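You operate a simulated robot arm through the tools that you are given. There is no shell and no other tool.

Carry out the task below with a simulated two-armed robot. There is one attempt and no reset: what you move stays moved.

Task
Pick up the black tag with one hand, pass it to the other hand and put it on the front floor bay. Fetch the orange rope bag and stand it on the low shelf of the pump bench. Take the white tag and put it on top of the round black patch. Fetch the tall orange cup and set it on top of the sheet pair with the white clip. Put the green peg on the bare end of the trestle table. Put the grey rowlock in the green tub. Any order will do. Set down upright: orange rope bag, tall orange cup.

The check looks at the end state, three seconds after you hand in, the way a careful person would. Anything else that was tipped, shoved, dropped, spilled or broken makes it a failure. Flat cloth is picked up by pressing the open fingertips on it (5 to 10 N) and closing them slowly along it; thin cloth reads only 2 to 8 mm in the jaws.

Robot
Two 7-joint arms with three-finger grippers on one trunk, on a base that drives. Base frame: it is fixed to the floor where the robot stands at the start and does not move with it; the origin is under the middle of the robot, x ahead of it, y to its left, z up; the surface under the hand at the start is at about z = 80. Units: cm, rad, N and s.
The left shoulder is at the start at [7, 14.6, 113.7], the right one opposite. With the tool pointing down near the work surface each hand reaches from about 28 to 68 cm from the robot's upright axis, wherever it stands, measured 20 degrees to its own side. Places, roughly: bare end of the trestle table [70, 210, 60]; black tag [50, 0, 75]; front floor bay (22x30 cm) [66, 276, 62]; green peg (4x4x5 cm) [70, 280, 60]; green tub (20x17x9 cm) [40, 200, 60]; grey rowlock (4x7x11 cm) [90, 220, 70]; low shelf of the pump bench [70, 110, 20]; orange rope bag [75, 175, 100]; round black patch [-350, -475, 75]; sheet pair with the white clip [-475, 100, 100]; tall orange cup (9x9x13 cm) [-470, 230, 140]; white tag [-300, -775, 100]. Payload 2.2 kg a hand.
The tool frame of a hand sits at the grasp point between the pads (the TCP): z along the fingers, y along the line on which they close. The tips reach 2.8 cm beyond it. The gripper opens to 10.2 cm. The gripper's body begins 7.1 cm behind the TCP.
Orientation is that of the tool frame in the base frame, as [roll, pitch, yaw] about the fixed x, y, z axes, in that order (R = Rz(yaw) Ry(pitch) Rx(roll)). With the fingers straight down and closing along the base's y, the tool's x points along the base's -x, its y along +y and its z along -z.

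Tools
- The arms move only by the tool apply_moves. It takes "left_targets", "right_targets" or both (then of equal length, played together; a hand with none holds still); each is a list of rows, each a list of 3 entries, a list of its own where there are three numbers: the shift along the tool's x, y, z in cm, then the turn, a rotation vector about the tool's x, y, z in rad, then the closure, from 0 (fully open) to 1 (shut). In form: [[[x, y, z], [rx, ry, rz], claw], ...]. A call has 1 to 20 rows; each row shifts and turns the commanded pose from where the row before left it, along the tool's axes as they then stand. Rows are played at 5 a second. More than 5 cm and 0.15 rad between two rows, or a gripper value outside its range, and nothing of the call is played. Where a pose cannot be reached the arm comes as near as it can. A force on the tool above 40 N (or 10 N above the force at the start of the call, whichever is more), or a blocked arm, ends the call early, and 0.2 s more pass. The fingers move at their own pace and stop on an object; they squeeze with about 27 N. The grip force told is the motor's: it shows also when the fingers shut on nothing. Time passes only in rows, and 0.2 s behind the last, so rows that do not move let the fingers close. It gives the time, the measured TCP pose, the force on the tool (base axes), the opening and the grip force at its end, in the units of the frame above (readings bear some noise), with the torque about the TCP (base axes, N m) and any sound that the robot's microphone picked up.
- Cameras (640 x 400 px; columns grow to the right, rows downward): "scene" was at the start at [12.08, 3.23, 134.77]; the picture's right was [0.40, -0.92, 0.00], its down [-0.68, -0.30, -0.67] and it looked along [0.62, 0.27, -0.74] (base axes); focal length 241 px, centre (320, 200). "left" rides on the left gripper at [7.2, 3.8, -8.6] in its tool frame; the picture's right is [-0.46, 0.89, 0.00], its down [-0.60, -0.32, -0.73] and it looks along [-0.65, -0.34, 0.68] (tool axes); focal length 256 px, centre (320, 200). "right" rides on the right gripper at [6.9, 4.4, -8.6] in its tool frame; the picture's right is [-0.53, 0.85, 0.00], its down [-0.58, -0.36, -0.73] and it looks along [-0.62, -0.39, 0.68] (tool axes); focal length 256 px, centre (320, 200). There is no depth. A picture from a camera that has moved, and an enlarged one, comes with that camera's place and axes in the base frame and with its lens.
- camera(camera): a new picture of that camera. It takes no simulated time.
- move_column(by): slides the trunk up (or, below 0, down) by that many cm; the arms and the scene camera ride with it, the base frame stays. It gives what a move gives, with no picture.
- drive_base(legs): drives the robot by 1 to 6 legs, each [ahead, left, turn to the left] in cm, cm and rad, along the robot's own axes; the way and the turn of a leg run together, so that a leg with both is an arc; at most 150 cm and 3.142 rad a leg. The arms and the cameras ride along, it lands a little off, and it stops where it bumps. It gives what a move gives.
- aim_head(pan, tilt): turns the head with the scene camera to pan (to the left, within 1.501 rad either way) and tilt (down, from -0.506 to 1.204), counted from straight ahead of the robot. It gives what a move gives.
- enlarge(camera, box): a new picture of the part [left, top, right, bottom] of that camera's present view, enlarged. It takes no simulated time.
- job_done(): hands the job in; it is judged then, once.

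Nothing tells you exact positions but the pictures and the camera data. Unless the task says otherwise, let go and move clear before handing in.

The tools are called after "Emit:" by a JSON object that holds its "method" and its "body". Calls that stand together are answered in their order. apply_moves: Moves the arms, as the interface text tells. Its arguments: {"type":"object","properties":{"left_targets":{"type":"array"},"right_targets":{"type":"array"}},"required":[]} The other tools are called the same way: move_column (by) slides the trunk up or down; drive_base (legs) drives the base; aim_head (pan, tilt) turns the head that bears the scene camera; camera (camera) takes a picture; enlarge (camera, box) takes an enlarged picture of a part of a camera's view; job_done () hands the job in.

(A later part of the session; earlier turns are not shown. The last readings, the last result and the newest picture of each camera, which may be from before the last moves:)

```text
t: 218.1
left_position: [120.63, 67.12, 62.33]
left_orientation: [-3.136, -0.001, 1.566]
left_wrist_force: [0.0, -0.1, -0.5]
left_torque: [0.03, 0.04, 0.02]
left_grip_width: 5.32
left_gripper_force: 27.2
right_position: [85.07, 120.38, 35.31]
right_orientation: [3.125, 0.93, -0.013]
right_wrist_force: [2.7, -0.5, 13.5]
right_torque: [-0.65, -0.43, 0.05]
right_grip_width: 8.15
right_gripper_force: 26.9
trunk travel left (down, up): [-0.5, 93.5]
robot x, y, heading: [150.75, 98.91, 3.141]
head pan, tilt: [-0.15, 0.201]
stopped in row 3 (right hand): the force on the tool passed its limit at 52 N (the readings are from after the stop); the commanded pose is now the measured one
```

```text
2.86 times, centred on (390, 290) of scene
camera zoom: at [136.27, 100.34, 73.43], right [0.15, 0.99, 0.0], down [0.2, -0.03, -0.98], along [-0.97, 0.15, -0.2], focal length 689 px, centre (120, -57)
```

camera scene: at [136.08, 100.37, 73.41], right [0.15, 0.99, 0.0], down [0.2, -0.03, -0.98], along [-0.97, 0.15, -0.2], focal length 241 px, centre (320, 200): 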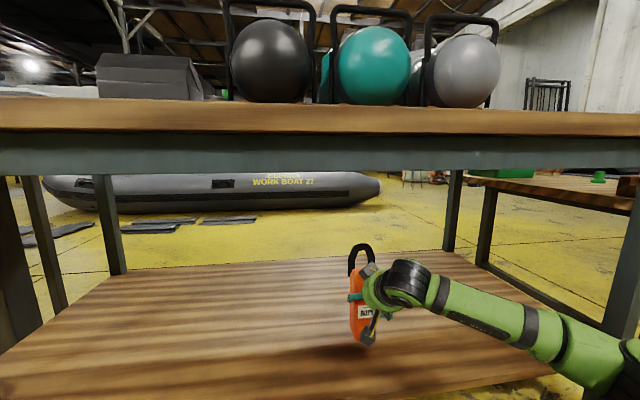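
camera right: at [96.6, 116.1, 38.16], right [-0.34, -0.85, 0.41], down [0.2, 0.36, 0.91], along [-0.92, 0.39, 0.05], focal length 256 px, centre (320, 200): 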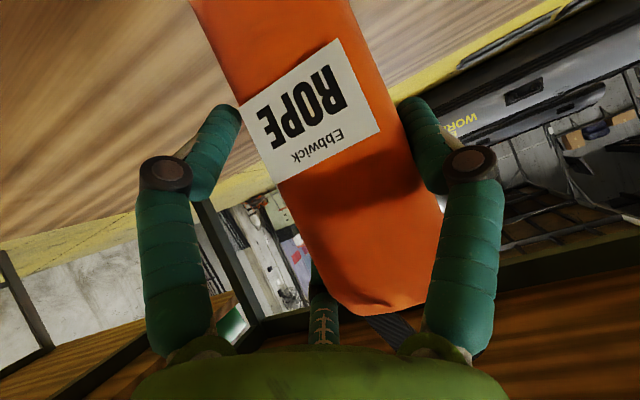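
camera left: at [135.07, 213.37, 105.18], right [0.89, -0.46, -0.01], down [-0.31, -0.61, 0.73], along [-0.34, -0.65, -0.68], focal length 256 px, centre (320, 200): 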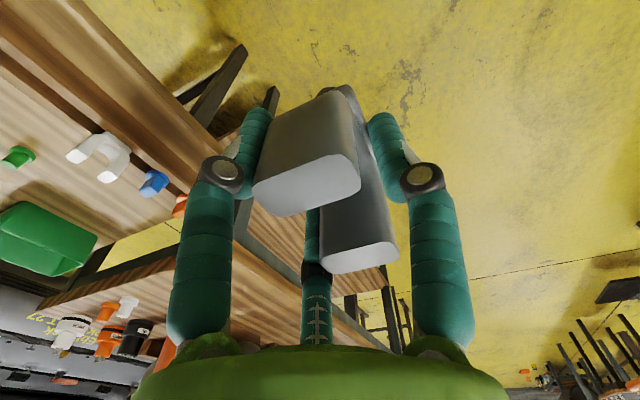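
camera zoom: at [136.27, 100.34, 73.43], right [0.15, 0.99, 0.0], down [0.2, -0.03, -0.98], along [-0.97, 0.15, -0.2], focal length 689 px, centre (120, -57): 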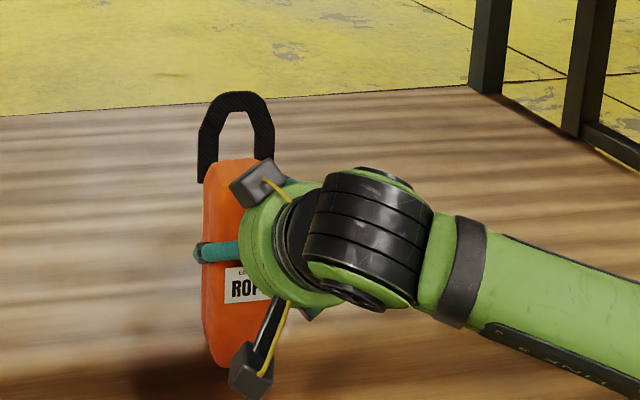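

Contact came earlier than expected: the shelf top is near z≈25.5. I lift 1 cm, restore the hand's orientation and check the bag's attitude.

Emit:
{"method": "apply_moves", "body": {"right_targets": [[[-0.78, 0, -0.63], [0.0166, 0.045, 0], 1], [[0, 0, 0], [0, 0, 0], 1], [[0, 0, 0], [0, 0, 0], 1]]}}

Emit:
{"method": "enlarge", "body": {"camera": "scene", "box": [310, 230, 450, 370]}}

Emit:
{"method": "camera", "body": {"camera": "right"}}

```text
t: 218.9
left_position: [120.38, 67.01, 62.27]
left_orientation: [-3.137, 0.0, 1.568]
left_wrist_force: [0.0, 0.5, -0.7]
left_torque: [-0.03, 0.01, -0.03]
left_grip_width: 5.35
left_gripper_force: 27.3
right_position: [85.29, 120.59, 35.58]
right_orientation: [-3.136, 0.871, -0.011]
right_wrist_force: [-2.7, -0.7, 0.3]
right_torque: [-0.19, 0.33, -0.03]
right_grip_width: 8.14
right_gripper_force: 27.2
trunk travel left (down, up): [-0.5, 93.5]
robot x, y, heading: [150.38, 98.98, 3.137]
head pan, tilt: [-0.15, 0.201]
```

```text
2.86 times, centred on (380, 300) of scene
camera zoom: at [136.13, 100.37, 73.41], right [0.15, 0.99, 0.0], down [0.2, -0.03, -0.98], along [-0.97, 0.15, -0.2], focal length 689 px, centre (149, -86)
```

zoom: 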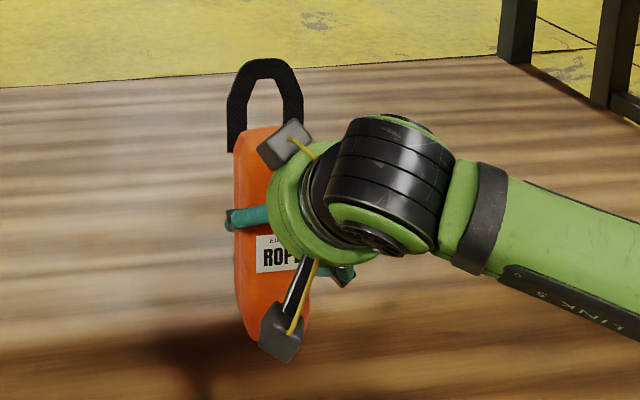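

```text
taken
camera right: at [96.32, 116.09, 35.69], right [-0.36, -0.84, 0.4], down [0.19, 0.36, 0.91], along [-0.91, 0.4, 0.04], focal length 256 px, centre (320, 200)
```

right: 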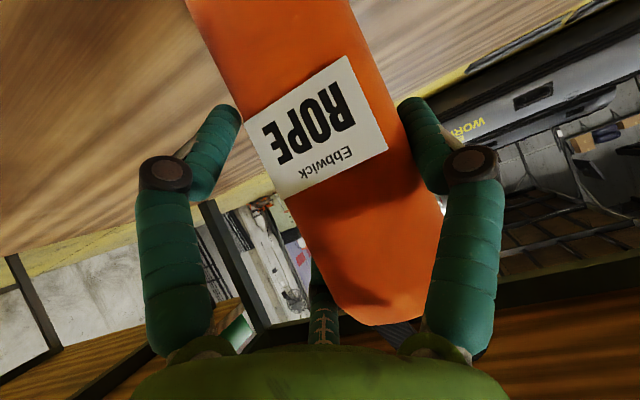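

The bag leans slightly (about 3°) toward −y. I lift a bit, correct the lean by a small rotation, and check again.

Emit:
{"method": "apply_moves", "body": {"right_targets": [[[-1.16, 0, -0.95], [0, 0, 0], 1], [[0, 0, 0], [-0.035, 0, 0.043], 1], [[0, 0, 0], [0, 0, 0], 1]]}}

Emit:
{"method": "enlarge", "body": {"camera": "scene", "box": [310, 230, 450, 370]}}

```text
t: 219.7
left_position: [120.48, 67.03, 62.28]
left_orientation: [-3.139, -0.004, 1.569]
left_wrist_force: [-0.4, 0.3, -1.4]
left_torque: [-0.02, -0.01, -0.03]
left_grip_width: 5.33
left_gripper_force: 27.0
right_position: [85.25, 120.46, 37.14]
right_orientation: [3.061, 0.871, -0.077]
right_wrist_force: [0.7, 0.1, -3.9]
right_torque: [0.05, -0.07, -0.01]
right_grip_width: 8.14
right_gripper_force: 27.0
trunk travel left (down, up): [-0.5, 93.5]
robot x, y, heading: [150.19, 98.98, 3.14]
head pan, tilt: [-0.15, 0.201]
```

```text
2.86 times, centred on (380, 300) of scene
camera zoom: at [136.1, 100.38, 73.4], right [0.15, 0.99, 0.0], down [0.2, -0.03, -0.98], along [-0.97, 0.15, -0.2], focal length 689 px, centre (149, -86)
```

zoom: 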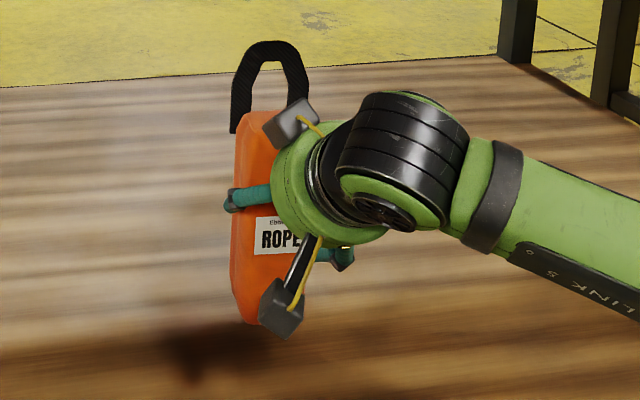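

The bag is upright now. I lower it gently in 3 mm steps.

Emit:
{"method": "apply_moves", "body": {"right_targets": [[[0.232, 0, 0.19], [0, 0, 0], 1], [[0.232, 0, 0.19], [0, 0, 0], 1], [[0.232, 0, 0.19], [0, 0, 0], 1], [[0.232, 0, 0.19], [0, 0, 0], 1], [[0, 0, 0], [0, 0, 0], 1], [[0, 0, 0], [0, 0, 0], 1]]}}

```text
t: 221.1
left_position: [120.59, 67.07, 62.27]
left_orientation: [-3.137, -0.001, 1.569]
left_wrist_force: [-0.4, 0.1, -1.4]
left_torque: [-0.01, 0.02, 0.02]
left_grip_width: 5.34
left_gripper_force: 26.1
right_position: [85.03, 120.52, 35.9]
right_orientation: [3.061, 0.87, -0.075]
right_wrist_force: [-0.5, -0.1, -3.4]
right_torque: [0.04, -0.04, 0.03]
right_grip_width: 8.14
right_gripper_force: 27.2
trunk travel left (down, up): [-0.5, 93.5]
robot x, y, heading: [150.57, 99.13, 3.139]
head pan, tilt: [-0.15, 0.201]
```

No contact yet; I continue down in small steps.

Emit:
{"method": "apply_moves", "body": {"right_targets": [[[0.232, 0, 0.19], [0, 0, 0], 1], [[0.232, 0, 0.19], [0, 0, 0], 1], [[0, 0, 0], [0, 0, 0], 1], [[0, 0, 0], [0, 0, 0], 1]]}}

Emit:
{"method": "enlarge", "body": {"camera": "scene", "box": [310, 230, 450, 370]}}

```text
t: 222.1
left_position: [120.51, 67.08, 62.33]
left_orientation: [-3.136, -0.002, 1.569]
left_wrist_force: [0.1, -0.2, -1.3]
left_torque: [0.0, 0.01, -0.01]
left_grip_width: 5.37
left_gripper_force: 27.0
right_position: [85.08, 120.36, 35.51]
right_orientation: [3.061, 0.876, -0.077]
right_wrist_force: [0.2, 2.4, 3.3]
right_torque: [0.33, 0.15, -0.09]
right_grip_width: 8.12
right_gripper_force: 27.2
trunk travel left (down, up): [-0.5, 93.5]
robot x, y, heading: [150.4, 98.8, 3.138]
head pan, tilt: [-0.15, 0.201]
```

```text
2.86 times, centred on (380, 300) of scene
camera zoom: at [136.16, 100.37, 73.43], right [0.15, 0.99, 0.0], down [0.2, -0.03, -0.98], along [-0.97, 0.15, -0.2], focal length 689 px, centre (149, -86)
```

zoom: 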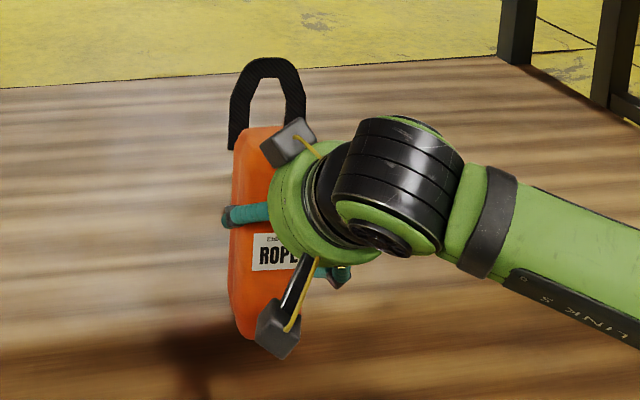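

Light contact all right. I open the fingers gradually and check that the bag stands by itself.

Emit:
{"method": "apply_moves", "body": {"right_targets": [[[0, 0, 0], [0, 0, 0], 0.19], [[0, 0, 0], [0, 0, 0], 0.17], [[0, 0, 0], [0, 0, 0], 0.15], [[0, 0, 0], [0, 0, 0], 0.12], [[0, 0, 0], [0, 0, 0], 0.08], [[0, 0, 0], [0, 0, 0], 0.04], [[0, 0, 0], [0, 0, 0], 0], [[0, 0, 0], [0, 0, 0], 0]]}}

Emit:
{"method": "enlarge", "body": {"camera": "scene", "box": [310, 230, 450, 370]}}

Emit:
{"method": "camera", "body": {"camera": "right"}}

```text
t: 223.9
left_position: [120.47, 67.14, 62.32]
left_orientation: [-3.139, -0.001, 1.569]
left_wrist_force: [0.5, 0.2, -1.0]
left_torque: [0.0, 0.01, 0.01]
left_grip_width: 5.35
left_gripper_force: 27.1
right_position: [85.03, 120.42, 35.51]
right_orientation: [3.061, 0.872, -0.078]
right_wrist_force: [-0.1, 0.5, 0.7]
right_torque: [-0.01, 0.0, 0.02]
right_grip_width: 10.21
right_gripper_force: 0.0
trunk travel left (down, up): [-0.5, 93.5]
robot x, y, heading: [150.57, 98.59, 3.143]
head pan, tilt: [-0.15, 0.201]
```

```text
2.86 times, centred on (380, 300) of scene
camera zoom: at [136.13, 100.37, 73.41], right [0.15, 0.99, 0.0], down [0.2, -0.03, -0.98], along [-0.97, 0.15, -0.2], focal length 689 px, centre (149, -86)
```

zoom: 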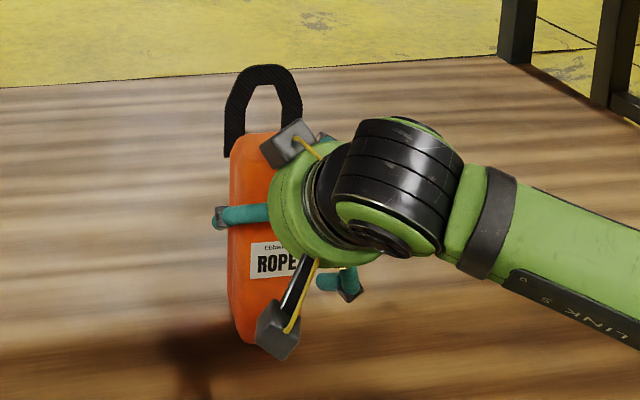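

```text
taken
camera right: at [96.15, 115.92, 35.72], right [-0.36, -0.82, 0.45], down [0.2, 0.41, 0.89], along [-0.91, 0.41, 0.02], focal length 256 px, centre (320, 200)
```

right: 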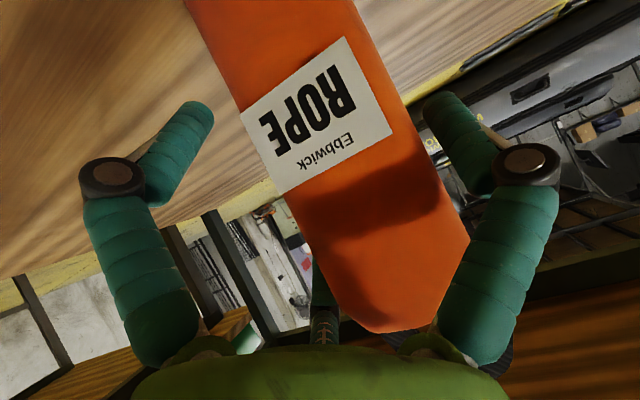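

The bag stands free on the shelf. It sits a bit closer to the thumb, so I shift 0.6 cm toward that side and then withdraw straight back.

Emit:
{"method": "apply_moves", "body": {"right_targets": [[[0, 0.6, 0], [0, 0, 0], 0], [[0.63, 0, -0.77], [0, 0, 0], 0], [[1.27, 0, -1.55], [0, 0, 0], 0], [[1.27, 0, -1.55], [0, 0, 0], 0], [[1.9, 0, -2.32], [0, 0, 0], 0], [[0, 0, 0], [0, 0, 0], 0]]}}

Emit:
{"method": "enlarge", "body": {"camera": "scene", "box": [310, 210, 490, 370]}}

Emit:
{"method": "camera", "body": {"camera": "right"}}

```text
t: 225.3
left_position: [120.55, 67.08, 62.26]
left_orientation: [-3.137, -0.002, 1.57]
left_wrist_force: [-1.1, -0.5, 0.0]
left_torque: [-0.01, -0.01, -0.03]
left_grip_width: 5.33
left_gripper_force: 26.9
right_position: [93.28, 119.63, 35.58]
right_orientation: [3.061, 0.872, -0.077]
right_wrist_force: [-0.1, 0.7, 0.4]
right_torque: [0.03, -0.01, 0.0]
right_grip_width: 10.21
right_gripper_force: 0.0
trunk travel left (down, up): [-0.5, 93.5]
robot x, y, heading: [150.59, 99.11, 3.14]
head pan, tilt: [-0.15, 0.201]
```

```text
2.50 times, centred on (400, 290) of scene
camera zoom: at [136.13, 100.37, 73.41], right [0.15, 0.99, 0.0], down [0.2, -0.03, -0.98], along [-0.97, 0.15, -0.2], focal length 603 px, centre (120, -25)
```

zoom: 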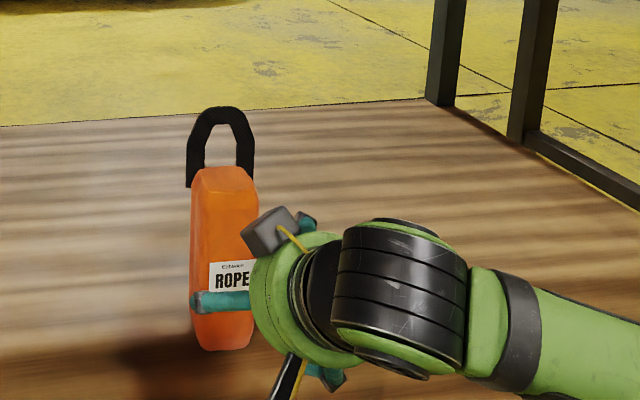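

```text
taken
camera right: at [104.24, 115.19, 35.85], right [-0.36, -0.82, 0.45], down [0.2, 0.41, 0.89], along [-0.91, 0.41, 0.02], focal length 256 px, centre (320, 200)
```

right: 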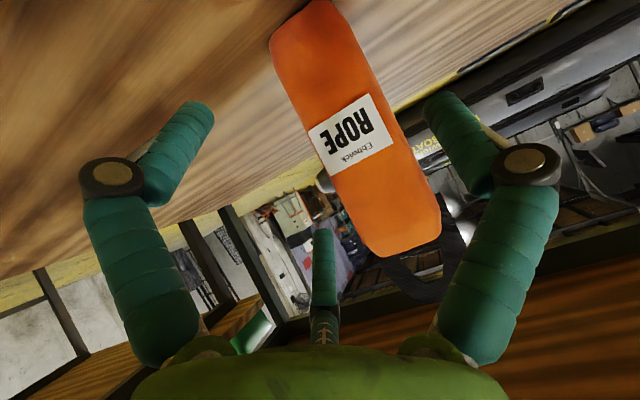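

The rope bag stands upright on the low shelf. I back away and raise the trunk again.

Emit:
{"method": "drive_base", "body": {"legs": [[-30, 0, 0]]}}

Emit:
{"method": "move_column", "body": {"by": 40}}

Emit:
{"method": "move_column", "body": {"by": 26}}

Emit:
{"method": "aim_head", "body": {"pan": -0.2, "tilt": 0.5}}

Emit:
{"method": "camera", "body": {"camera": "scene"}}

```text
t: 227.4
left_position: [151.06, 67.19, 62.42]
left_orientation: [-3.138, -0.001, 1.568]
left_wrist_force: [-0.4, 0.7, -1.9]
left_torque: [-0.03, -0.03, 0.03]
left_grip_width: 5.32
left_gripper_force: 26.9
right_position: [123.76, 119.58, 35.52]
right_orientation: [3.062, 0.872, -0.077]
right_wrist_force: [0.5, -0.2, -0.5]
right_torque: [-0.01, 0.04, 0.0]
right_grip_width: 10.21
right_gripper_force: 0.0
trunk travel left (down, up): [-0.5, 93.5]
robot x, y, heading: [180.93, 98.74, 3.142]
head pan, tilt: [-0.15, 0.201]
```

```text
t: 231.2
left_position: [151.09, 66.98, 102.42]
left_orientation: [-3.139, -0.001, 1.57]
left_wrist_force: [-0.3, 0.7, -0.6]
left_torque: [0.0, -0.01, 0.03]
left_grip_width: 5.34
left_gripper_force: 26.8
right_position: [123.83, 119.66, 75.46]
right_orientation: [3.061, 0.873, -0.077]
right_wrist_force: [-0.1, 0.1, -0.3]
right_torque: [0.01, 0.0, 0.0]
right_grip_width: 10.2
right_gripper_force: 0.1
trunk travel left (down, up): [-40.5, 53.5]
robot x, y, heading: [181.1, 98.75, 3.144]
head pan, tilt: [-0.15, 0.201]
```

```text
t: 233.9
left_position: [151.01, 67.0, 128.28]
left_orientation: [-3.138, -0.002, 1.568]
left_wrist_force: [0.3, 0.1, -1.9]
left_torque: [0.0, 0.0, 0.0]
left_grip_width: 5.34
left_gripper_force: 26.7
right_position: [123.82, 119.56, 101.6]
right_orientation: [3.062, 0.874, -0.077]
right_wrist_force: [-0.5, -0.4, 0.1]
right_torque: [-0.02, -0.01, 0.01]
right_grip_width: 10.21
right_gripper_force: 0.2
trunk travel left (down, up): [-66.5, 27.5]
robot x, y, heading: [180.61, 98.91, 3.139]
head pan, tilt: [-0.15, 0.201]
```

```text
t: 234.7
left_position: [150.97, 67.06, 128.22]
left_orientation: [-3.137, -0.003, 1.571]
left_wrist_force: [0.0, 0.6, -0.8]
left_torque: [0.02, -0.01, 0.03]
left_grip_width: 5.32
left_gripper_force: 26.8
right_position: [123.86, 119.61, 101.58]
right_orientation: [3.062, 0.871, -0.078]
right_wrist_force: [0.4, -0.4, -0.3]
right_torque: [-0.01, 0.03, -0.01]
right_grip_width: 10.22
right_gripper_force: 0.0
trunk travel left (down, up): [-66.5, 27.5]
robot x, y, heading: [181.6, 99.09, 3.141]
head pan, tilt: [-0.201, 0.499]
```

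```text
taken
camera scene: at [166.99, 100.73, 136.65], right [0.2, 0.98, 0.0], down [0.47, -0.1, -0.88], along [-0.86, 0.18, -0.48], focal length 241 px, centre (320, 200)
```

scene: 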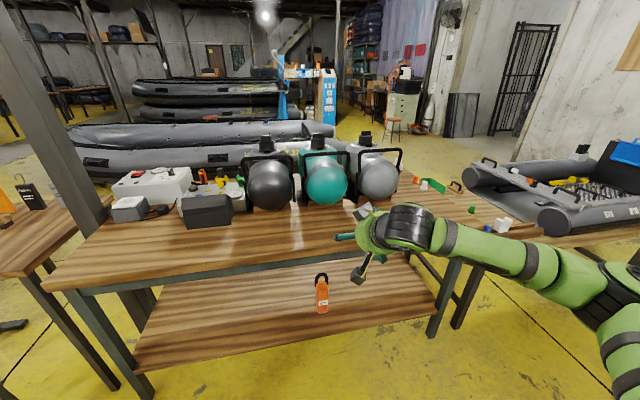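

The bag is standing well. Now I fold the right hand back to a tool-down travel pose before driving back to the near side.

Emit:
{"method": "apply_moves", "body": {"right_targets": [[[1.9, 0, -2.32], [0, 0, 0], 0], [[1.9, 0, -2.32], [0, 0, 0], 0], [[1.9, 0, -2.32], [0, 0, 0], 0], [[1.9, 0, -2.32], [0, 0, 0], 0], [[0, 0, -1], [0, 0.145, 0], 0], [[0, 0, -1], [0, 0.145, 0], 0], [[0, 0, -1], [0, 0.145, 0], 0], [[0, 0, -1], [0, 0.145, 0], 0], [[0, 0, -1], [0, 0.145, 0], 0], [[0, 0, -1], [0, 0.145, 0], 0], [[0, 0, 0], [0, 0, 0], 0]]}}

Emit:
{"method": "camera", "body": {"camera": "right"}}

Emit:
{"method": "camera", "body": {"camera": "left"}}

```text
t: 237.1
left_position: [151.13, 67.07, 128.38]
left_orientation: [-3.137, -0.002, 1.569]
left_wrist_force: [0.7, -0.3, -0.3]
left_torque: [-0.02, 0.02, -0.02]
left_grip_width: 5.33
left_gripper_force: 27.2
right_position: [137.12, 119.69, 106.99]
right_orientation: [3.09, 0.003, -0.014]
right_wrist_force: [0.6, -0.3, -0.2]
right_torque: [-0.03, 0.02, 0.01]
right_grip_width: 10.21
right_gripper_force: 0.0
right hand out of reach, approached as far as the arm can: row 4
trunk travel left (down, up): [-66.5, 27.5]
robot x, y, heading: [180.77, 98.76, 3.14]
head pan, tilt: [-0.201, 0.499]
```

```text
taken
camera right: at [144.03, 115.67, 115.58], right [-0.55, -0.84, 0.05], down [-0.57, 0.41, 0.71], along [-0.61, 0.36, -0.7], focal length 256 px, centre (320, 200)
```

right: 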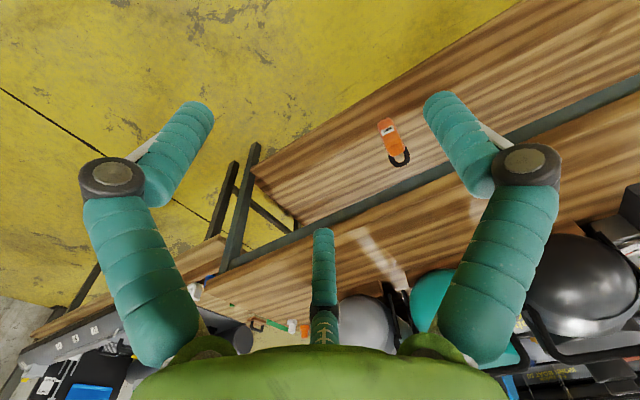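

```text
taken
camera left: at [154.89, 74.27, 136.95], right [0.88, -0.47, 0.0], down [-0.32, -0.6, 0.73], along [-0.34, -0.65, -0.68], focal length 256 px, centre (320, 200)
```

left: 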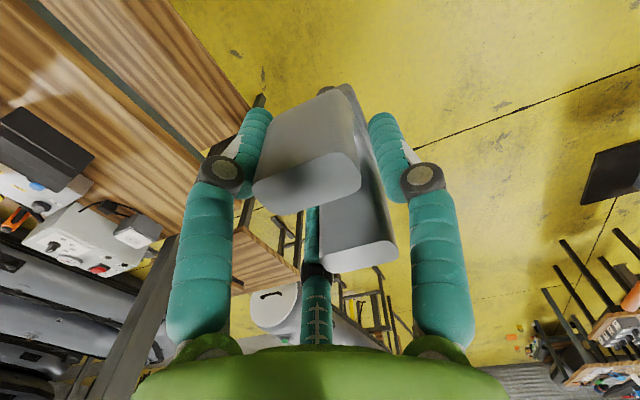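

Both hands are in travel pose. I drive back along the aisle (sideways, facing the tables) and around the bow end.

Emit:
{"method": "drive_base", "body": {"legs": [[8, -150, 0], [0, -150, 0], [0, -10, 0]]}}

Emit:
{"method": "aim_head", "body": {"pan": 0.0, "tilt": 0.4}}

Emit:
{"method": "camera", "body": {"camera": "scene"}}

```text
refused: leg 1 is longer than a leg can be; nothing moved
```

```text
t: 237.8
left_position: [151.02, 67.05, 128.31]
left_orientation: [-3.139, -0.002, 1.569]
left_wrist_force: [-0.6, -0.3, 0.2]
left_torque: [0.04, -0.01, 0.01]
left_grip_width: 5.34
left_gripper_force: 26.6
right_position: [137.19, 119.51, 106.97]
right_orientation: [3.089, 0.004, -0.015]
right_wrist_force: [0.5, 0.6, 0.0]
right_torque: [-0.03, 0.0, -0.01]
right_grip_width: 10.2
right_gripper_force: 0.0
trunk travel left (down, up): [-66.5, 27.5]
robot x, y, heading: [180.73, 98.45, 3.141]
head pan, tilt: [0.0, 0.4]
```

```text
taken
camera scene: at [166.64, 98.93, 137.56], right [0.0, 1.0, 0.0], down [0.39, 0.0, -0.92], along [-0.92, 0.0, -0.39], focal length 241 px, centre (320, 200)
```

scene: 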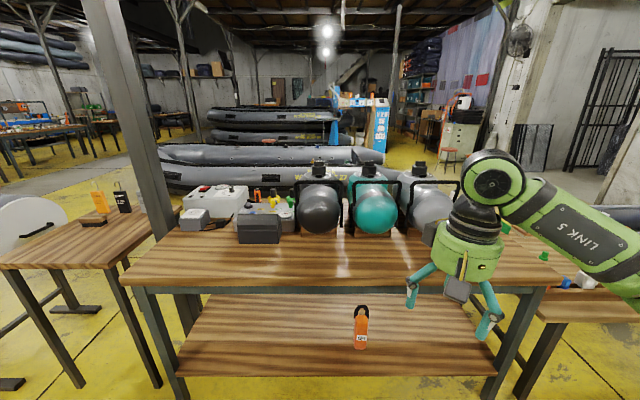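

Emit:
{"method": "drive_base", "body": {"legs": [[8, -140, 0], [0, -145, 0], [0, -25, 0]]}}

Emit:
{"method": "camera", "body": {"camera": "scene"}}

```text
t: 253.3
left_position: [143.9, 382.54, 128.3]
left_orientation: [-3.14, -0.005, 1.558]
left_wrist_force: [0.1, -0.6, -0.8]
left_torque: [0.02, 0.0, -0.01]
left_grip_width: 5.35
left_gripper_force: 26.9
right_position: [130.32, 435.17, 106.96]
right_orientation: [3.092, 0.004, -0.026]
right_wrist_force: [0.5, 1.2, 0.1]
right_torque: [0.02, 0.0, -0.04]
right_grip_width: 10.22
right_gripper_force: 0.0
trunk travel left (down, up): [-66.5, 27.5]
robot x, y, heading: [174.02, 414.19, 3.129]
head pan, tilt: [0.0, 0.4]
```

```text
taken
camera scene: at [159.76, 414.25, 137.56], right [0.01, 1.0, 0.0], down [0.39, 0.0, -0.92], along [-0.92, 0.01, -0.39], focal length 241 px, centre (320, 200)
```

scene: 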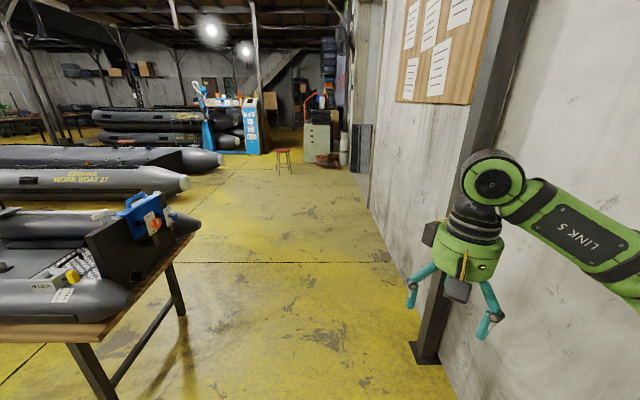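

Emit:
{"method": "drive_base", "body": {"legs": [[100, 7, 0], [104, 0, 0], [0, 0, 0.012]]}}

Emit:
{"method": "camera", "body": {"camera": "scene"}}

```text
t: 263.9
left_position: [-63.25, 375.0, 128.34]
left_orientation: [-3.137, -0.001, 1.577]
left_wrist_force: [0.5, 0.7, -1.5]
left_torque: [-0.04, 0.02, -0.05]
left_grip_width: 5.32
left_gripper_force: 27.5
right_position: [-77.57, 427.69, 106.87]
right_orientation: [3.089, 0.003, -0.008]
right_wrist_force: [0.4, 0.6, -0.2]
right_torque: [0.01, 0.02, 0.0]
right_grip_width: 10.19
right_gripper_force: 0.1
trunk travel left (down, up): [-66.5, 27.5]
robot x, y, heading: [-33.52, 407.15, -3.138]
head pan, tilt: [0.0, 0.4]
```

```text
taken
camera scene: at [-47.89, 407.08, 137.56], right [0.0, 1.0, 0.0], down [0.39, 0.0, -0.92], along [-0.92, 0.0, -0.39], focal length 241 px, centre (320, 200)
```

scene: 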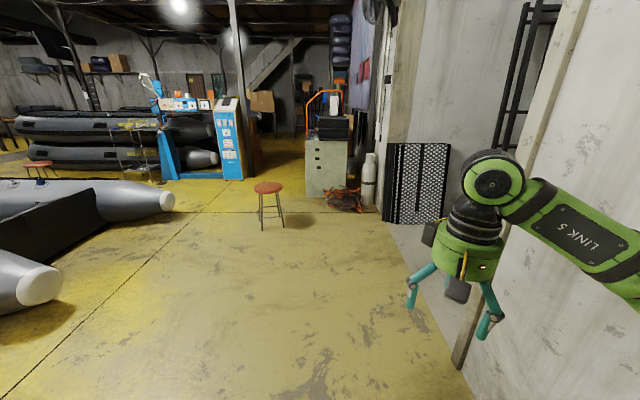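

I'm back in the near aisle. I move along to y≈307, turn left to face the trestle/tub corner, and approach.

Emit:
{"method": "drive_base", "body": {"legs": [[0, 100, 0], [0, 0, 2.44], [79, -57, 0]]}}

Emit:
{"method": "aim_head", "body": {"pan": 0.2, "tilt": 0.8}}

Emit:
{"method": "camera", "body": {"camera": "scene"}}

```text
t: 279.5
left_position: [36.15, 220.72, 128.32]
left_orientation: [-3.138, -0.003, -2.248]
left_wrist_force: [-0.8, -0.7, -1.2]
left_torque: [-0.01, -0.02, 0.02]
left_grip_width: 5.32
left_gripper_force: 26.8
right_position: [14.32, 171.14, 106.84]
right_orientation: [3.092, 0.006, 2.449]
right_wrist_force: [0.1, -0.2, 0.4]
right_torque: [0.01, -0.01, 0.03]
right_grip_width: 10.2
right_gripper_force: 0.0
trunk travel left (down, up): [-66.5, 27.5]
robot x, y, heading: [-7.04, 214.57, -0.677]
head pan, tilt: [0.0, 0.4]
```

```text
t: 280.4
left_position: [36.16, 220.81, 128.34]
left_orientation: [-3.137, -0.002, -2.25]
left_wrist_force: [0.4, -0.1, -1.5]
left_torque: [0.01, -0.03, -0.01]
left_grip_width: 5.33
left_gripper_force: 26.7
right_position: [14.26, 171.01, 106.85]
right_orientation: [3.09, 0.004, 2.45]
right_wrist_force: [0.2, 0.4, -0.1]
right_torque: [-0.04, -0.03, 0.0]
right_grip_width: 10.2
right_gripper_force: 0.0
trunk travel left (down, up): [-66.5, 27.5]
robot x, y, heading: [-6.68, 214.36, -0.681]
head pan, tilt: [0.201, 0.799]
```

```text
taken
camera scene: at [3.88, 207.87, 134.06], right [-0.46, -0.89, 0.0], down [-0.64, 0.33, -0.7], along [0.62, -0.32, -0.72], focal length 241 px, centre (320, 200)
```

scene: 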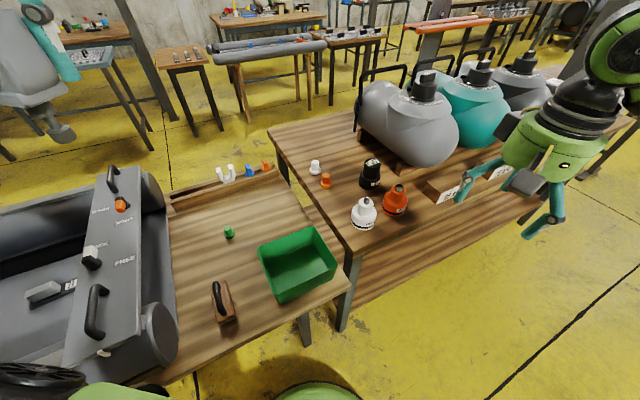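

The tub's centre is at about [40.6, 196.5]. I lower the trunk and bring the left hand with the rowlock above the tub.

Emit:
{"method": "move_column", "body": {"by": -17}}

Emit:
{"method": "apply_moves", "body": {"left_targets": [[[2.7, -3.12, 0], [0, 0, 0], 1], [[2.7, -3.12, 0], [0, 0, 0], 1], [[2.7, -3.12, 0], [0, 0, 0], 1], [[2.7, -3.12, 0], [0, 0, 0], 1], [[2.7, -3.12, 0], [0, 0, 0], 1], [[2.6, -3.1, 0], [0, 0, 0], 1], [[0, 0, 4], [0, 0, 0], 1], [[0, 0, 4], [0, 0, 0], 1], [[0, 0, 4], [0, 0, 0], 1], [[0, 0, 4], [0, 0, 0], 1], [[0, 0, 4], [0, 0, 0], 1], [[0, 0, 0], [0, 0, 0], 1]]}}

Emit:
{"method": "camera", "body": {"camera": "left"}}

Emit:
{"method": "camera", "body": {"camera": "scene"}}

```text
t: 282.3
left_position: [36.26, 220.75, 111.33]
left_orientation: [-3.138, -0.003, -2.249]
left_wrist_force: [-0.2, 0.5, -0.6]
left_torque: [-0.01, -0.01, 0.01]
left_grip_width: 5.31
left_gripper_force: 27.1
right_position: [14.28, 171.01, 89.99]
right_orientation: [3.09, 0.004, 2.449]
right_wrist_force: [0.7, -0.2, -0.6]
right_torque: [-0.02, -0.06, 0.0]
right_grip_width: 10.18
right_gripper_force: 0.1
trunk travel left (down, up): [-49.5, 44.5]
robot x, y, heading: [-6.47, 214.65, -0.681]
head pan, tilt: [0.201, 0.799]
```

```text
t: 284.9
left_position: [39.58, 201.67, 86.93]
left_orientation: [-3.138, -0.002, -2.25]
left_wrist_force: [0.5, 0.9, -1.9]
left_torque: [-0.02, -0.05, 0.02]
left_grip_width: 5.35
left_gripper_force: 26.9
left hand out of reach, approached as far as the arm can: row 4, 5, 6
right_position: [14.32, 171.01, 89.93]
right_orientation: [3.089, 0.004, 2.449]
right_wrist_force: [-0.3, -0.3, -0.3]
right_torque: [0.03, -0.01, 0.01]
right_grip_width: 10.22
right_gripper_force: 0.0
trunk travel left (down, up): [-49.5, 44.5]
robot x, y, heading: [-6.83, 214.96, -0.679]
head pan, tilt: [0.201, 0.799]
```

```text
taken
camera left: at [32.11, 198.52, 95.46], right [-0.4, 0.92, 0.0], down [0.62, 0.27, 0.73], along [0.67, 0.29, -0.68], focal length 256 px, centre (320, 200)
```

left: 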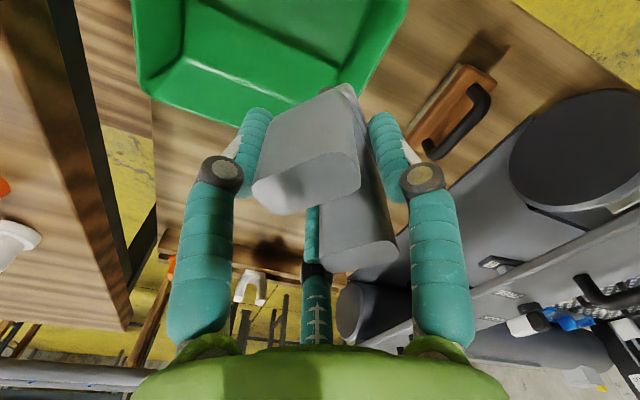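

```text
taken
camera scene: at [3.83, 207.9, 117.06], right [-0.46, -0.89, 0.0], down [-0.64, 0.33, -0.7], along [0.62, -0.32, -0.72], focal length 241 px, centre (320, 200)
```

scene: 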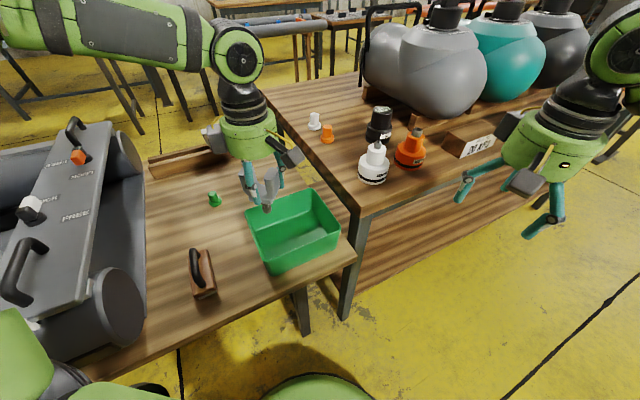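

The arm reached its limit a few cm short; I make up the difference by driving slightly.

Emit:
{"method": "drive_base", "body": {"legs": [[4.2, -3.4, 0]]}}

Emit:
{"method": "camera", "body": {"camera": "left"}}

Emit:
{"method": "enlarge", "body": {"camera": "scene", "box": [200, 110, 380, 290]}}

```text
t: 285.8
left_position: [40.88, 196.54, 86.99]
left_orientation: [-3.138, -0.002, -2.249]
left_wrist_force: [-0.5, 0.0, -1.9]
left_torque: [0.0, 0.0, 0.06]
left_grip_width: 5.35
left_gripper_force: 27.1
right_position: [15.48, 165.76, 89.93]
right_orientation: [3.089, 0.003, 2.45]
right_wrist_force: [0.2, -0.1, 0.0]
right_torque: [0.07, 0.01, -0.01]
right_grip_width: 10.2
right_gripper_force: 0.0
trunk travel left (down, up): [-49.5, 44.5]
robot x, y, heading: [-5.83, 209.57, -0.674]
head pan, tilt: [0.201, 0.799]
```

```text
taken
camera left: at [33.34, 193.27, 95.47], right [-0.4, 0.92, 0.0], down [0.62, 0.27, 0.73], along [0.67, 0.29, -0.68], focal length 256 px, centre (320, 200)
```

left: 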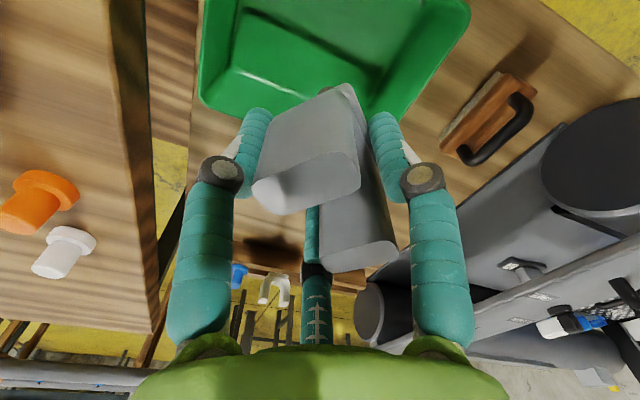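

```text
2.22 times, centred on (290, 200) of scene
camera zoom: at [5.06, 202.61, 117.04], right [-0.46, -0.89, 0.0], down [-0.64, 0.33, -0.7], along [0.62, -0.32, -0.72], focal length 536 px, centre (387, 200)
```

zoom: 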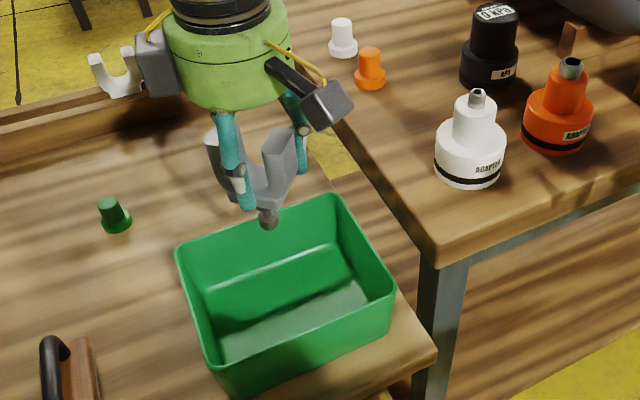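

The rowlock hangs above the tub's middle. I lower it into the tub.

Emit:
{"method": "apply_moves", "body": {"left_targets": [[[0, 0, 4], [0, 0, 0], 1], [[0, 0, 4], [0, 0, 0], 1], [[0, 0, 4], [0, 0, 0], 1], [[0, 0, 2], [0, 0, 0], 1], [[0, 0, 0], [0, 0, 0], 1]]}}

Emit:
{"method": "enlarge", "body": {"camera": "scene", "box": [200, 130, 380, 310]}}

Emit:
{"method": "camera", "body": {"camera": "left"}}

```text
t: 287.0
left_position: [40.83, 196.49, 72.86]
left_orientation: [-3.138, -0.002, -2.248]
left_wrist_force: [0.6, -0.2, -0.8]
left_torque: [-0.04, 0.01, -0.03]
left_grip_width: 5.36
left_gripper_force: 27.1
right_position: [15.46, 165.75, 89.9]
right_orientation: [3.089, 0.005, 2.45]
right_wrist_force: [-0.6, 0.0, -0.3]
right_torque: [-0.03, 0.01, -0.04]
right_grip_width: 10.19
right_gripper_force: 0.1
trunk travel left (down, up): [-49.5, 44.5]
robot x, y, heading: [-5.77, 209.45, -0.675]
head pan, tilt: [0.201, 0.799]
```

```text
2.22 times, centred on (290, 220) of scene
camera zoom: at [5.03, 202.68, 117.05], right [-0.46, -0.89, 0.0], down [-0.64, 0.33, -0.7], along [0.62, -0.32, -0.72], focal length 536 px, centre (387, 156)
```

zoom: 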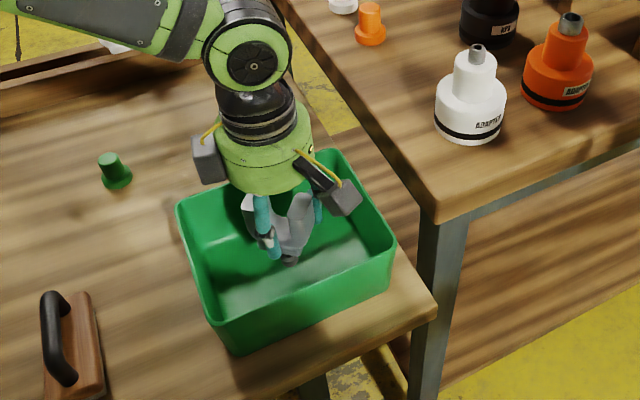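

```text
taken
camera left: at [33.39, 193.16, 81.41], right [-0.4, 0.92, 0.0], down [0.62, 0.27, 0.73], along [0.67, 0.29, -0.68], focal length 256 px, centre (320, 200)
```

left: 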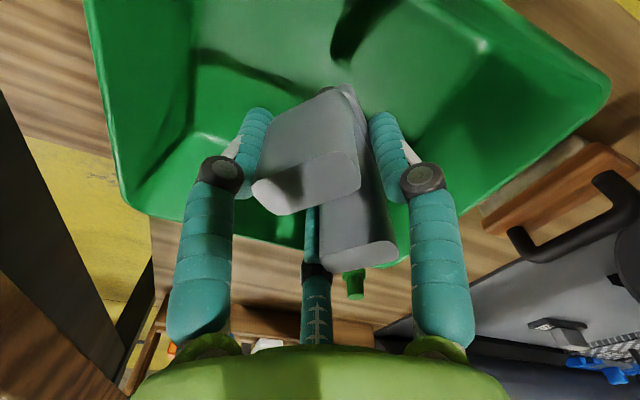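

Emit:
{"method": "apply_moves", "body": {"left_targets": [[[0, 0, 1], [0, 0, 0], 1], [[0, 0, 0.7], [0, 0, 0], 1], [[0, 0, 0.5], [0, 0, 0], 1], [[0, 0, 0.4], [0, 0, 0], 1], [[0, 0, 0.4], [0, 0, 0], 1], [[0, 0, 0], [0, 0, 0], 1]]}}

```text
t: 288.4
left_position: [40.79, 196.57, 70.13]
left_orientation: [-3.131, -0.001, -2.249]
left_wrist_force: [0.8, -0.2, 21.9]
left_torque: [0.08, 0.11, 0.06]
left_grip_width: 5.35
left_gripper_force: 26.8
right_position: [15.28, 165.82, 89.99]
right_orientation: [3.089, 0.005, 2.45]
right_wrist_force: [-0.5, -0.8, 0.7]
right_torque: [0.0, -0.02, 0.02]
right_grip_width: 10.22
right_gripper_force: 0.0
trunk travel left (down, up): [-49.5, 44.5]
robot x, y, heading: [-5.63, 209.44, -0.677]
head pan, tilt: [0.201, 0.799]
```

The rowlock touches the tub floor. I ease up slightly, open the fingers and withdraw upward.

Emit:
{"method": "apply_moves", "body": {"left_targets": [[[0, 0, -0.4], [0, 0, 0], 1], [[0, 0, 0], [0, 0, 0], 0.42], [[0, 0, 0], [0, 0, 0], 0.36], [[0, 0, 0], [0, 0, 0], 0.3], [[0, 0, 0], [0, 0, 0], 0.2], [[0, 0, 0], [0, 0, 0], 0.15], [[0, 0, -2], [0, 0, 0], 0.15], [[0, 0, -3], [0, 0, 0], 0.15], [[0, 0, -4], [0, 0, 0], 0.15], [[0, 0, -4.5], [0, 0, 0], 0.15], [[0, 0, -4.5], [0, 0, 0], 0], [[0, 0, 0], [0, 0, 0], 0]]}}

Emit:
{"method": "camera", "body": {"camera": "left"}}

Emit:
{"method": "enlarge", "body": {"camera": "scene", "box": [200, 110, 380, 310]}}

```text
t: 291.0
left_position: [41.08, 196.62, 88.31]
left_orientation: [-3.139, 0.0, -2.247]
left_wrist_force: [-0.5, 1.0, -0.2]
left_torque: [-0.02, 0.03, 0.01]
left_grip_width: 10.21
left_gripper_force: 0.0
right_position: [15.57, 165.62, 89.94]
right_orientation: [3.088, 0.004, 2.449]
right_wrist_force: [0.8, 0.5, 0.4]
right_torque: [0.01, 0.02, -0.04]
right_grip_width: 10.21
right_gripper_force: 0.0
trunk travel left (down, up): [-49.5, 44.5]
robot x, y, heading: [-5.9, 209.38, -0.673]
head pan, tilt: [0.201, 0.799]
```

```text
taken
camera left: at [33.5, 193.34, 96.89], right [-0.4, 0.92, 0.0], down [0.63, 0.27, 0.73], along [0.67, 0.29, -0.68], focal length 256 px, centre (320, 200)
```

left: 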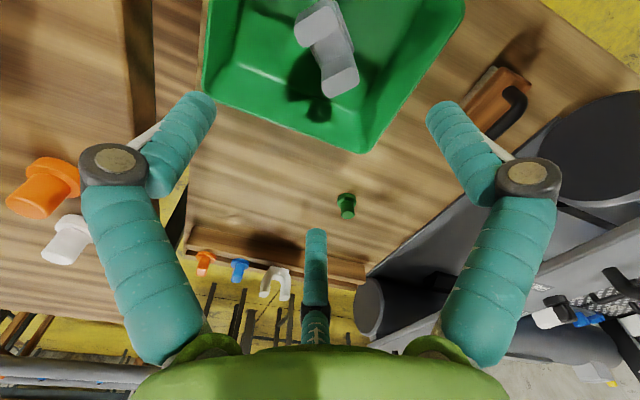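

```text
2.00 times, centred on (290, 210) of scene
camera zoom: at [5.07, 202.66, 117.04], right [-0.46, -0.89, 0.0], down [-0.64, 0.33, -0.7], along [0.62, -0.32, -0.72], focal length 482 px, centre (380, 180)
```

zoom: 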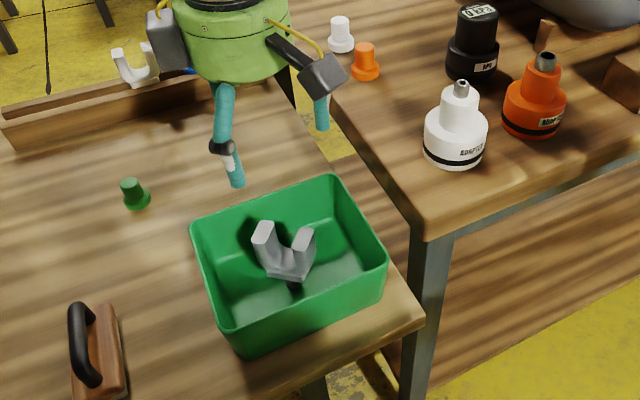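

The rowlock stands in the tub. Next is the black tag: the left hand's orientation (thumb toward me) suits picking it with the hook between the two far fingers. I raise up and drive to the small table.

Emit:
{"method": "move_column", "body": {"by": 17}}

Emit:
{"method": "drive_base", "body": {"legs": [[-35, 0, 0], [0, 0, -0.89], [120, 0, 0], [120, 0, 0], [0, 0, 1.57]]}}

Emit:
{"method": "aim_head", "body": {"pan": 0.0, "tilt": 0.7}}

Emit:
{"method": "camera", "body": {"camera": "scene"}}

```text
t: 292.9
left_position: [41.0, 196.54, 105.2]
left_orientation: [-3.138, -0.001, -2.249]
left_wrist_force: [-0.1, -0.5, 0.0]
left_torque: [0.02, 0.03, 0.01]
left_grip_width: 10.22
left_gripper_force: 0.1
right_position: [15.48, 165.67, 106.91]
right_orientation: [3.09, 0.007, 2.45]
right_wrist_force: [-0.5, -0.1, 0.3]
right_torque: [0.01, -0.04, -0.03]
right_grip_width: 10.19
right_gripper_force: 0.1
trunk travel left (down, up): [-66.5, 27.5]
robot x, y, heading: [-5.79, 209.46, -0.676]
head pan, tilt: [0.201, 0.799]
```

```text
t: 312.8
left_position: [12.62, 10.58, 105.34]
left_orientation: [-3.139, -0.002, -1.537]
left_wrist_force: [-0.6, -0.5, -0.1]
left_torque: [0.01, -0.01, 0.02]
left_grip_width: 10.18
left_gripper_force: 0.0
right_position: [13.5, -29.54, 106.91]
right_orientation: [3.088, 0.005, -3.12]
right_wrist_force: [0.1, 0.9, 0.1]
right_torque: [-0.03, -0.02, -0.01]
right_grip_width: 10.18
right_gripper_force: 0.0
trunk travel left (down, up): [-66.5, 27.5]
robot x, y, heading: [-31.57, -10.39, 0.032]
head pan, tilt: [0.201, 0.799]
```

```text
t: 313.5
left_position: [12.72, 10.58, 105.22]
left_orientation: [-3.138, -0.001, -1.536]
left_wrist_force: [0.2, 0.2, -0.2]
left_torque: [0.01, 0.02, -0.01]
left_grip_width: 10.2
left_gripper_force: 0.1
right_position: [13.32, -29.46, 106.83]
right_orientation: [3.088, 0.005, -3.121]
right_wrist_force: [1.1, 0.3, 0.2]
right_torque: [0.0, 0.02, 0.0]
right_grip_width: 10.24
right_gripper_force: 0.0
trunk travel left (down, up): [-66.5, 27.5]
robot x, y, heading: [-31.43, -10.72, 0.032]
head pan, tilt: [0.0, 0.7]
```

```text
taken
camera scene: at [-17.98, -9.7, 134.87], right [0.03, -1.0, 0.0], down [-0.64, -0.02, -0.76], along [0.76, 0.03, -0.64], focal length 241 px, centre (320, 200)
```

scene: 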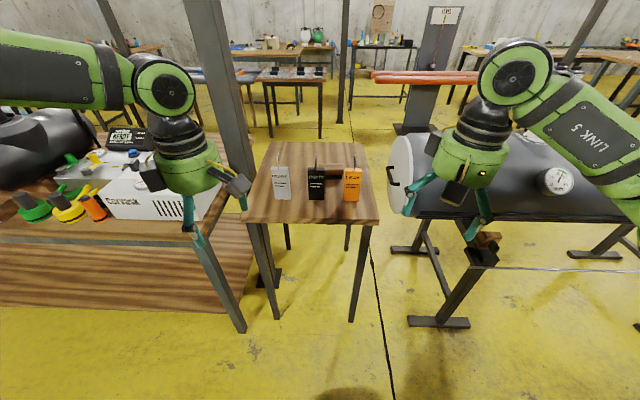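

The three tags stand on the small table. I straighten and approach to about [0, −20].

Emit:
{"method": "drive_base", "body": {"legs": [[0, 0, -0.032], [30, -9, 0]]}}

Emit:
{"method": "camera", "body": {"camera": "scene"}}

Emit:
{"method": "camera", "body": {"camera": "left"}}

```text
t: 316.0
left_position: [43.86, 0.18, 105.18]
left_orientation: [-3.136, -0.003, -1.572]
left_wrist_force: [0.1, -0.4, 0.0]
left_torque: [0.03, -0.01, 0.03]
left_grip_width: 10.16
left_gripper_force: 0.1
right_position: [43.28, -39.83, 107.0]
right_orientation: [3.091, 0.006, 3.124]
right_wrist_force: [0.5, -0.2, 1.0]
right_torque: [0.03, 0.01, -0.01]
right_grip_width: 10.19
right_gripper_force: 0.2
trunk travel left (down, up): [-66.5, 27.5]
robot x, y, heading: [-0.75, -18.76, -0.002]
head pan, tilt: [0.0, 0.7]
```

```text
taken
camera scene: at [12.54, -19.09, 134.89], right [0.0, -1.0, 0.0], down [-0.64, 0.0, -0.77], along [0.77, 0.0, -0.64], focal length 241 px, centre (320, 200)
```

scene: 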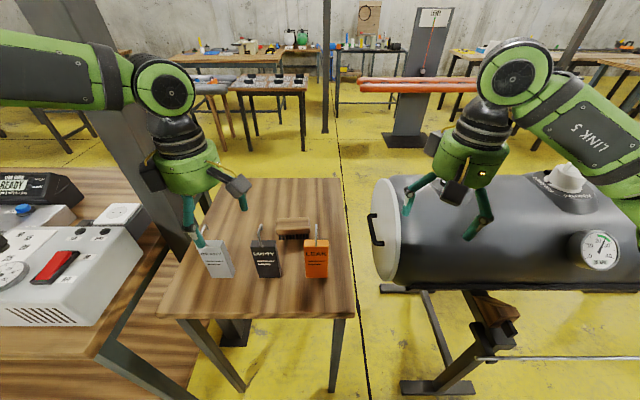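

```text
taken
camera left: at [39.98, -7.09, 113.89], right [-0.88, 0.47, 0.0], down [0.32, 0.6, 0.73], along [0.34, 0.65, -0.68], focal length 256 px, centre (320, 200)
```

left: 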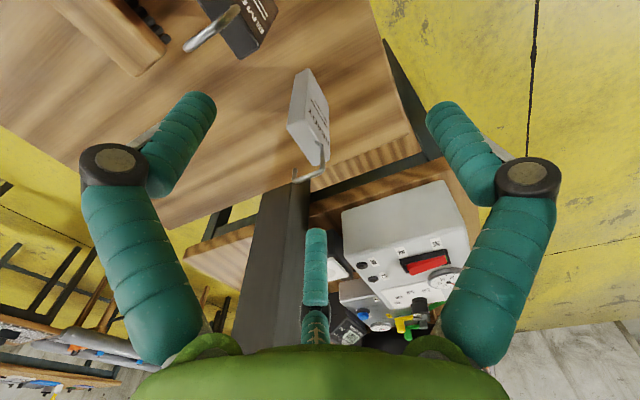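

I enlarge the tags to refine the black tag's exact place and hook.

Emit:
{"method": "enlarge", "body": {"camera": "scene", "box": [225, 205, 345, 295]}}

Emit:
{"method": "enlarge", "body": {"camera": "left", "box": [160, 0, 320, 100]}}

```text
4.44 times, centred on (285, 250) of scene
camera zoom: at [12.54, -19.09, 134.89], right [0.0, -1.0, 0.0], down [-0.64, 0.0, -0.77], along [0.77, 0.0, -0.64], focal length 1071 px, centre (476, -22)
```

zoom: 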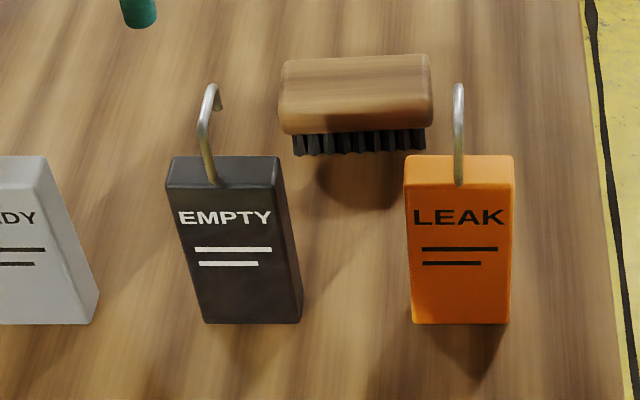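

```text
4.00 times, centred on (240, 50) of left
camera zoom: at [39.98, -7.09, 113.89], right [-0.88, 0.47, 0.0], down [0.32, 0.6, 0.73], along [0.34, 0.65, -0.68], focal length 1024 px, centre (640, 800)
```

zoom: 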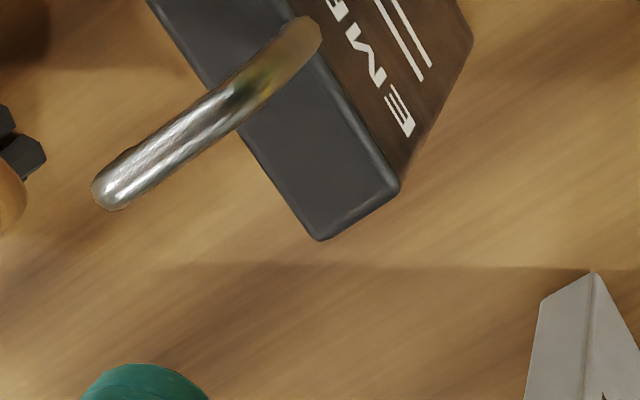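

Tag: x 47.0–48.9, y −9.0 to −3.5, hook in plane y≈−6.25 up to z≈97. I move the left hand above it and check.

Emit:
{"method": "apply_moves", "body": {"left_targets": [[[3.2, -2.4, 0], [0, 0, 0], 0], [[3.23, -2.41, 0], [0, 0, 0], 0], [[0, 0, 0], [0, 0, 0], 0]]}}

Emit:
{"method": "camera", "body": {"camera": "left"}}

Emit:
{"method": "enlarge", "body": {"camera": "scene", "box": [195, 165, 345, 295]}}

```text
t: 316.8
left_position: [48.09, -5.56, 105.24]
left_orientation: [-3.135, -0.004, -1.57]
left_wrist_force: [-0.2, -0.9, -1.0]
left_torque: [-0.01, -0.03, 0.0]
left_grip_width: 10.17
left_gripper_force: 0.1
left hand out of reach, approached as far as the arm can: row 2
right_position: [43.04, -39.89, 107.02]
right_orientation: [3.092, 0.008, 3.126]
right_wrist_force: [-0.1, 0.1, -0.2]
right_torque: [0.01, -0.03, 0.02]
right_grip_width: 10.23
right_gripper_force: 0.1
trunk travel left (down, up): [-66.5, 27.5]
robot x, y, heading: [-0.44, -19.35, -0.004]
head pan, tilt: [0.0, 0.7]
```

```text
taken
camera left: at [44.24, -12.81, 113.85], right [-0.89, 0.47, -0.01], down [0.31, 0.61, 0.73], along [0.34, 0.65, -0.68], focal length 256 px, centre (320, 200)
```

left: 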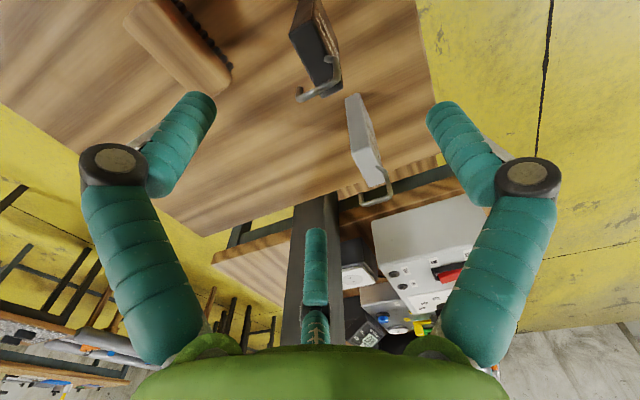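

```text
3.08 times, centred on (270, 230) of scene
camera zoom: at [12.38, -19.1, 134.9], right [0.0, -1.0, 0.0], down [-0.64, 0.0, -0.77], along [0.77, 0.0, -0.64], focal length 742 px, centre (474, 108)
```

zoom: 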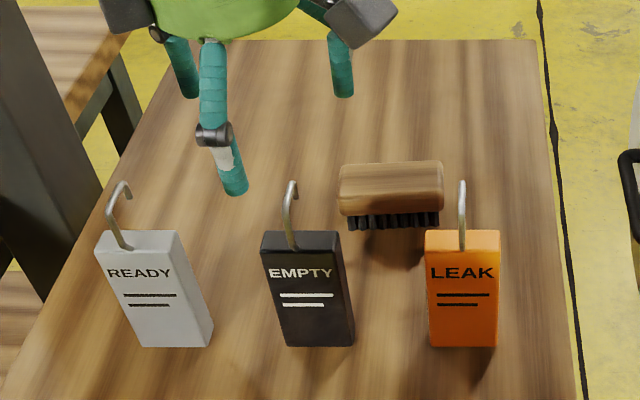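

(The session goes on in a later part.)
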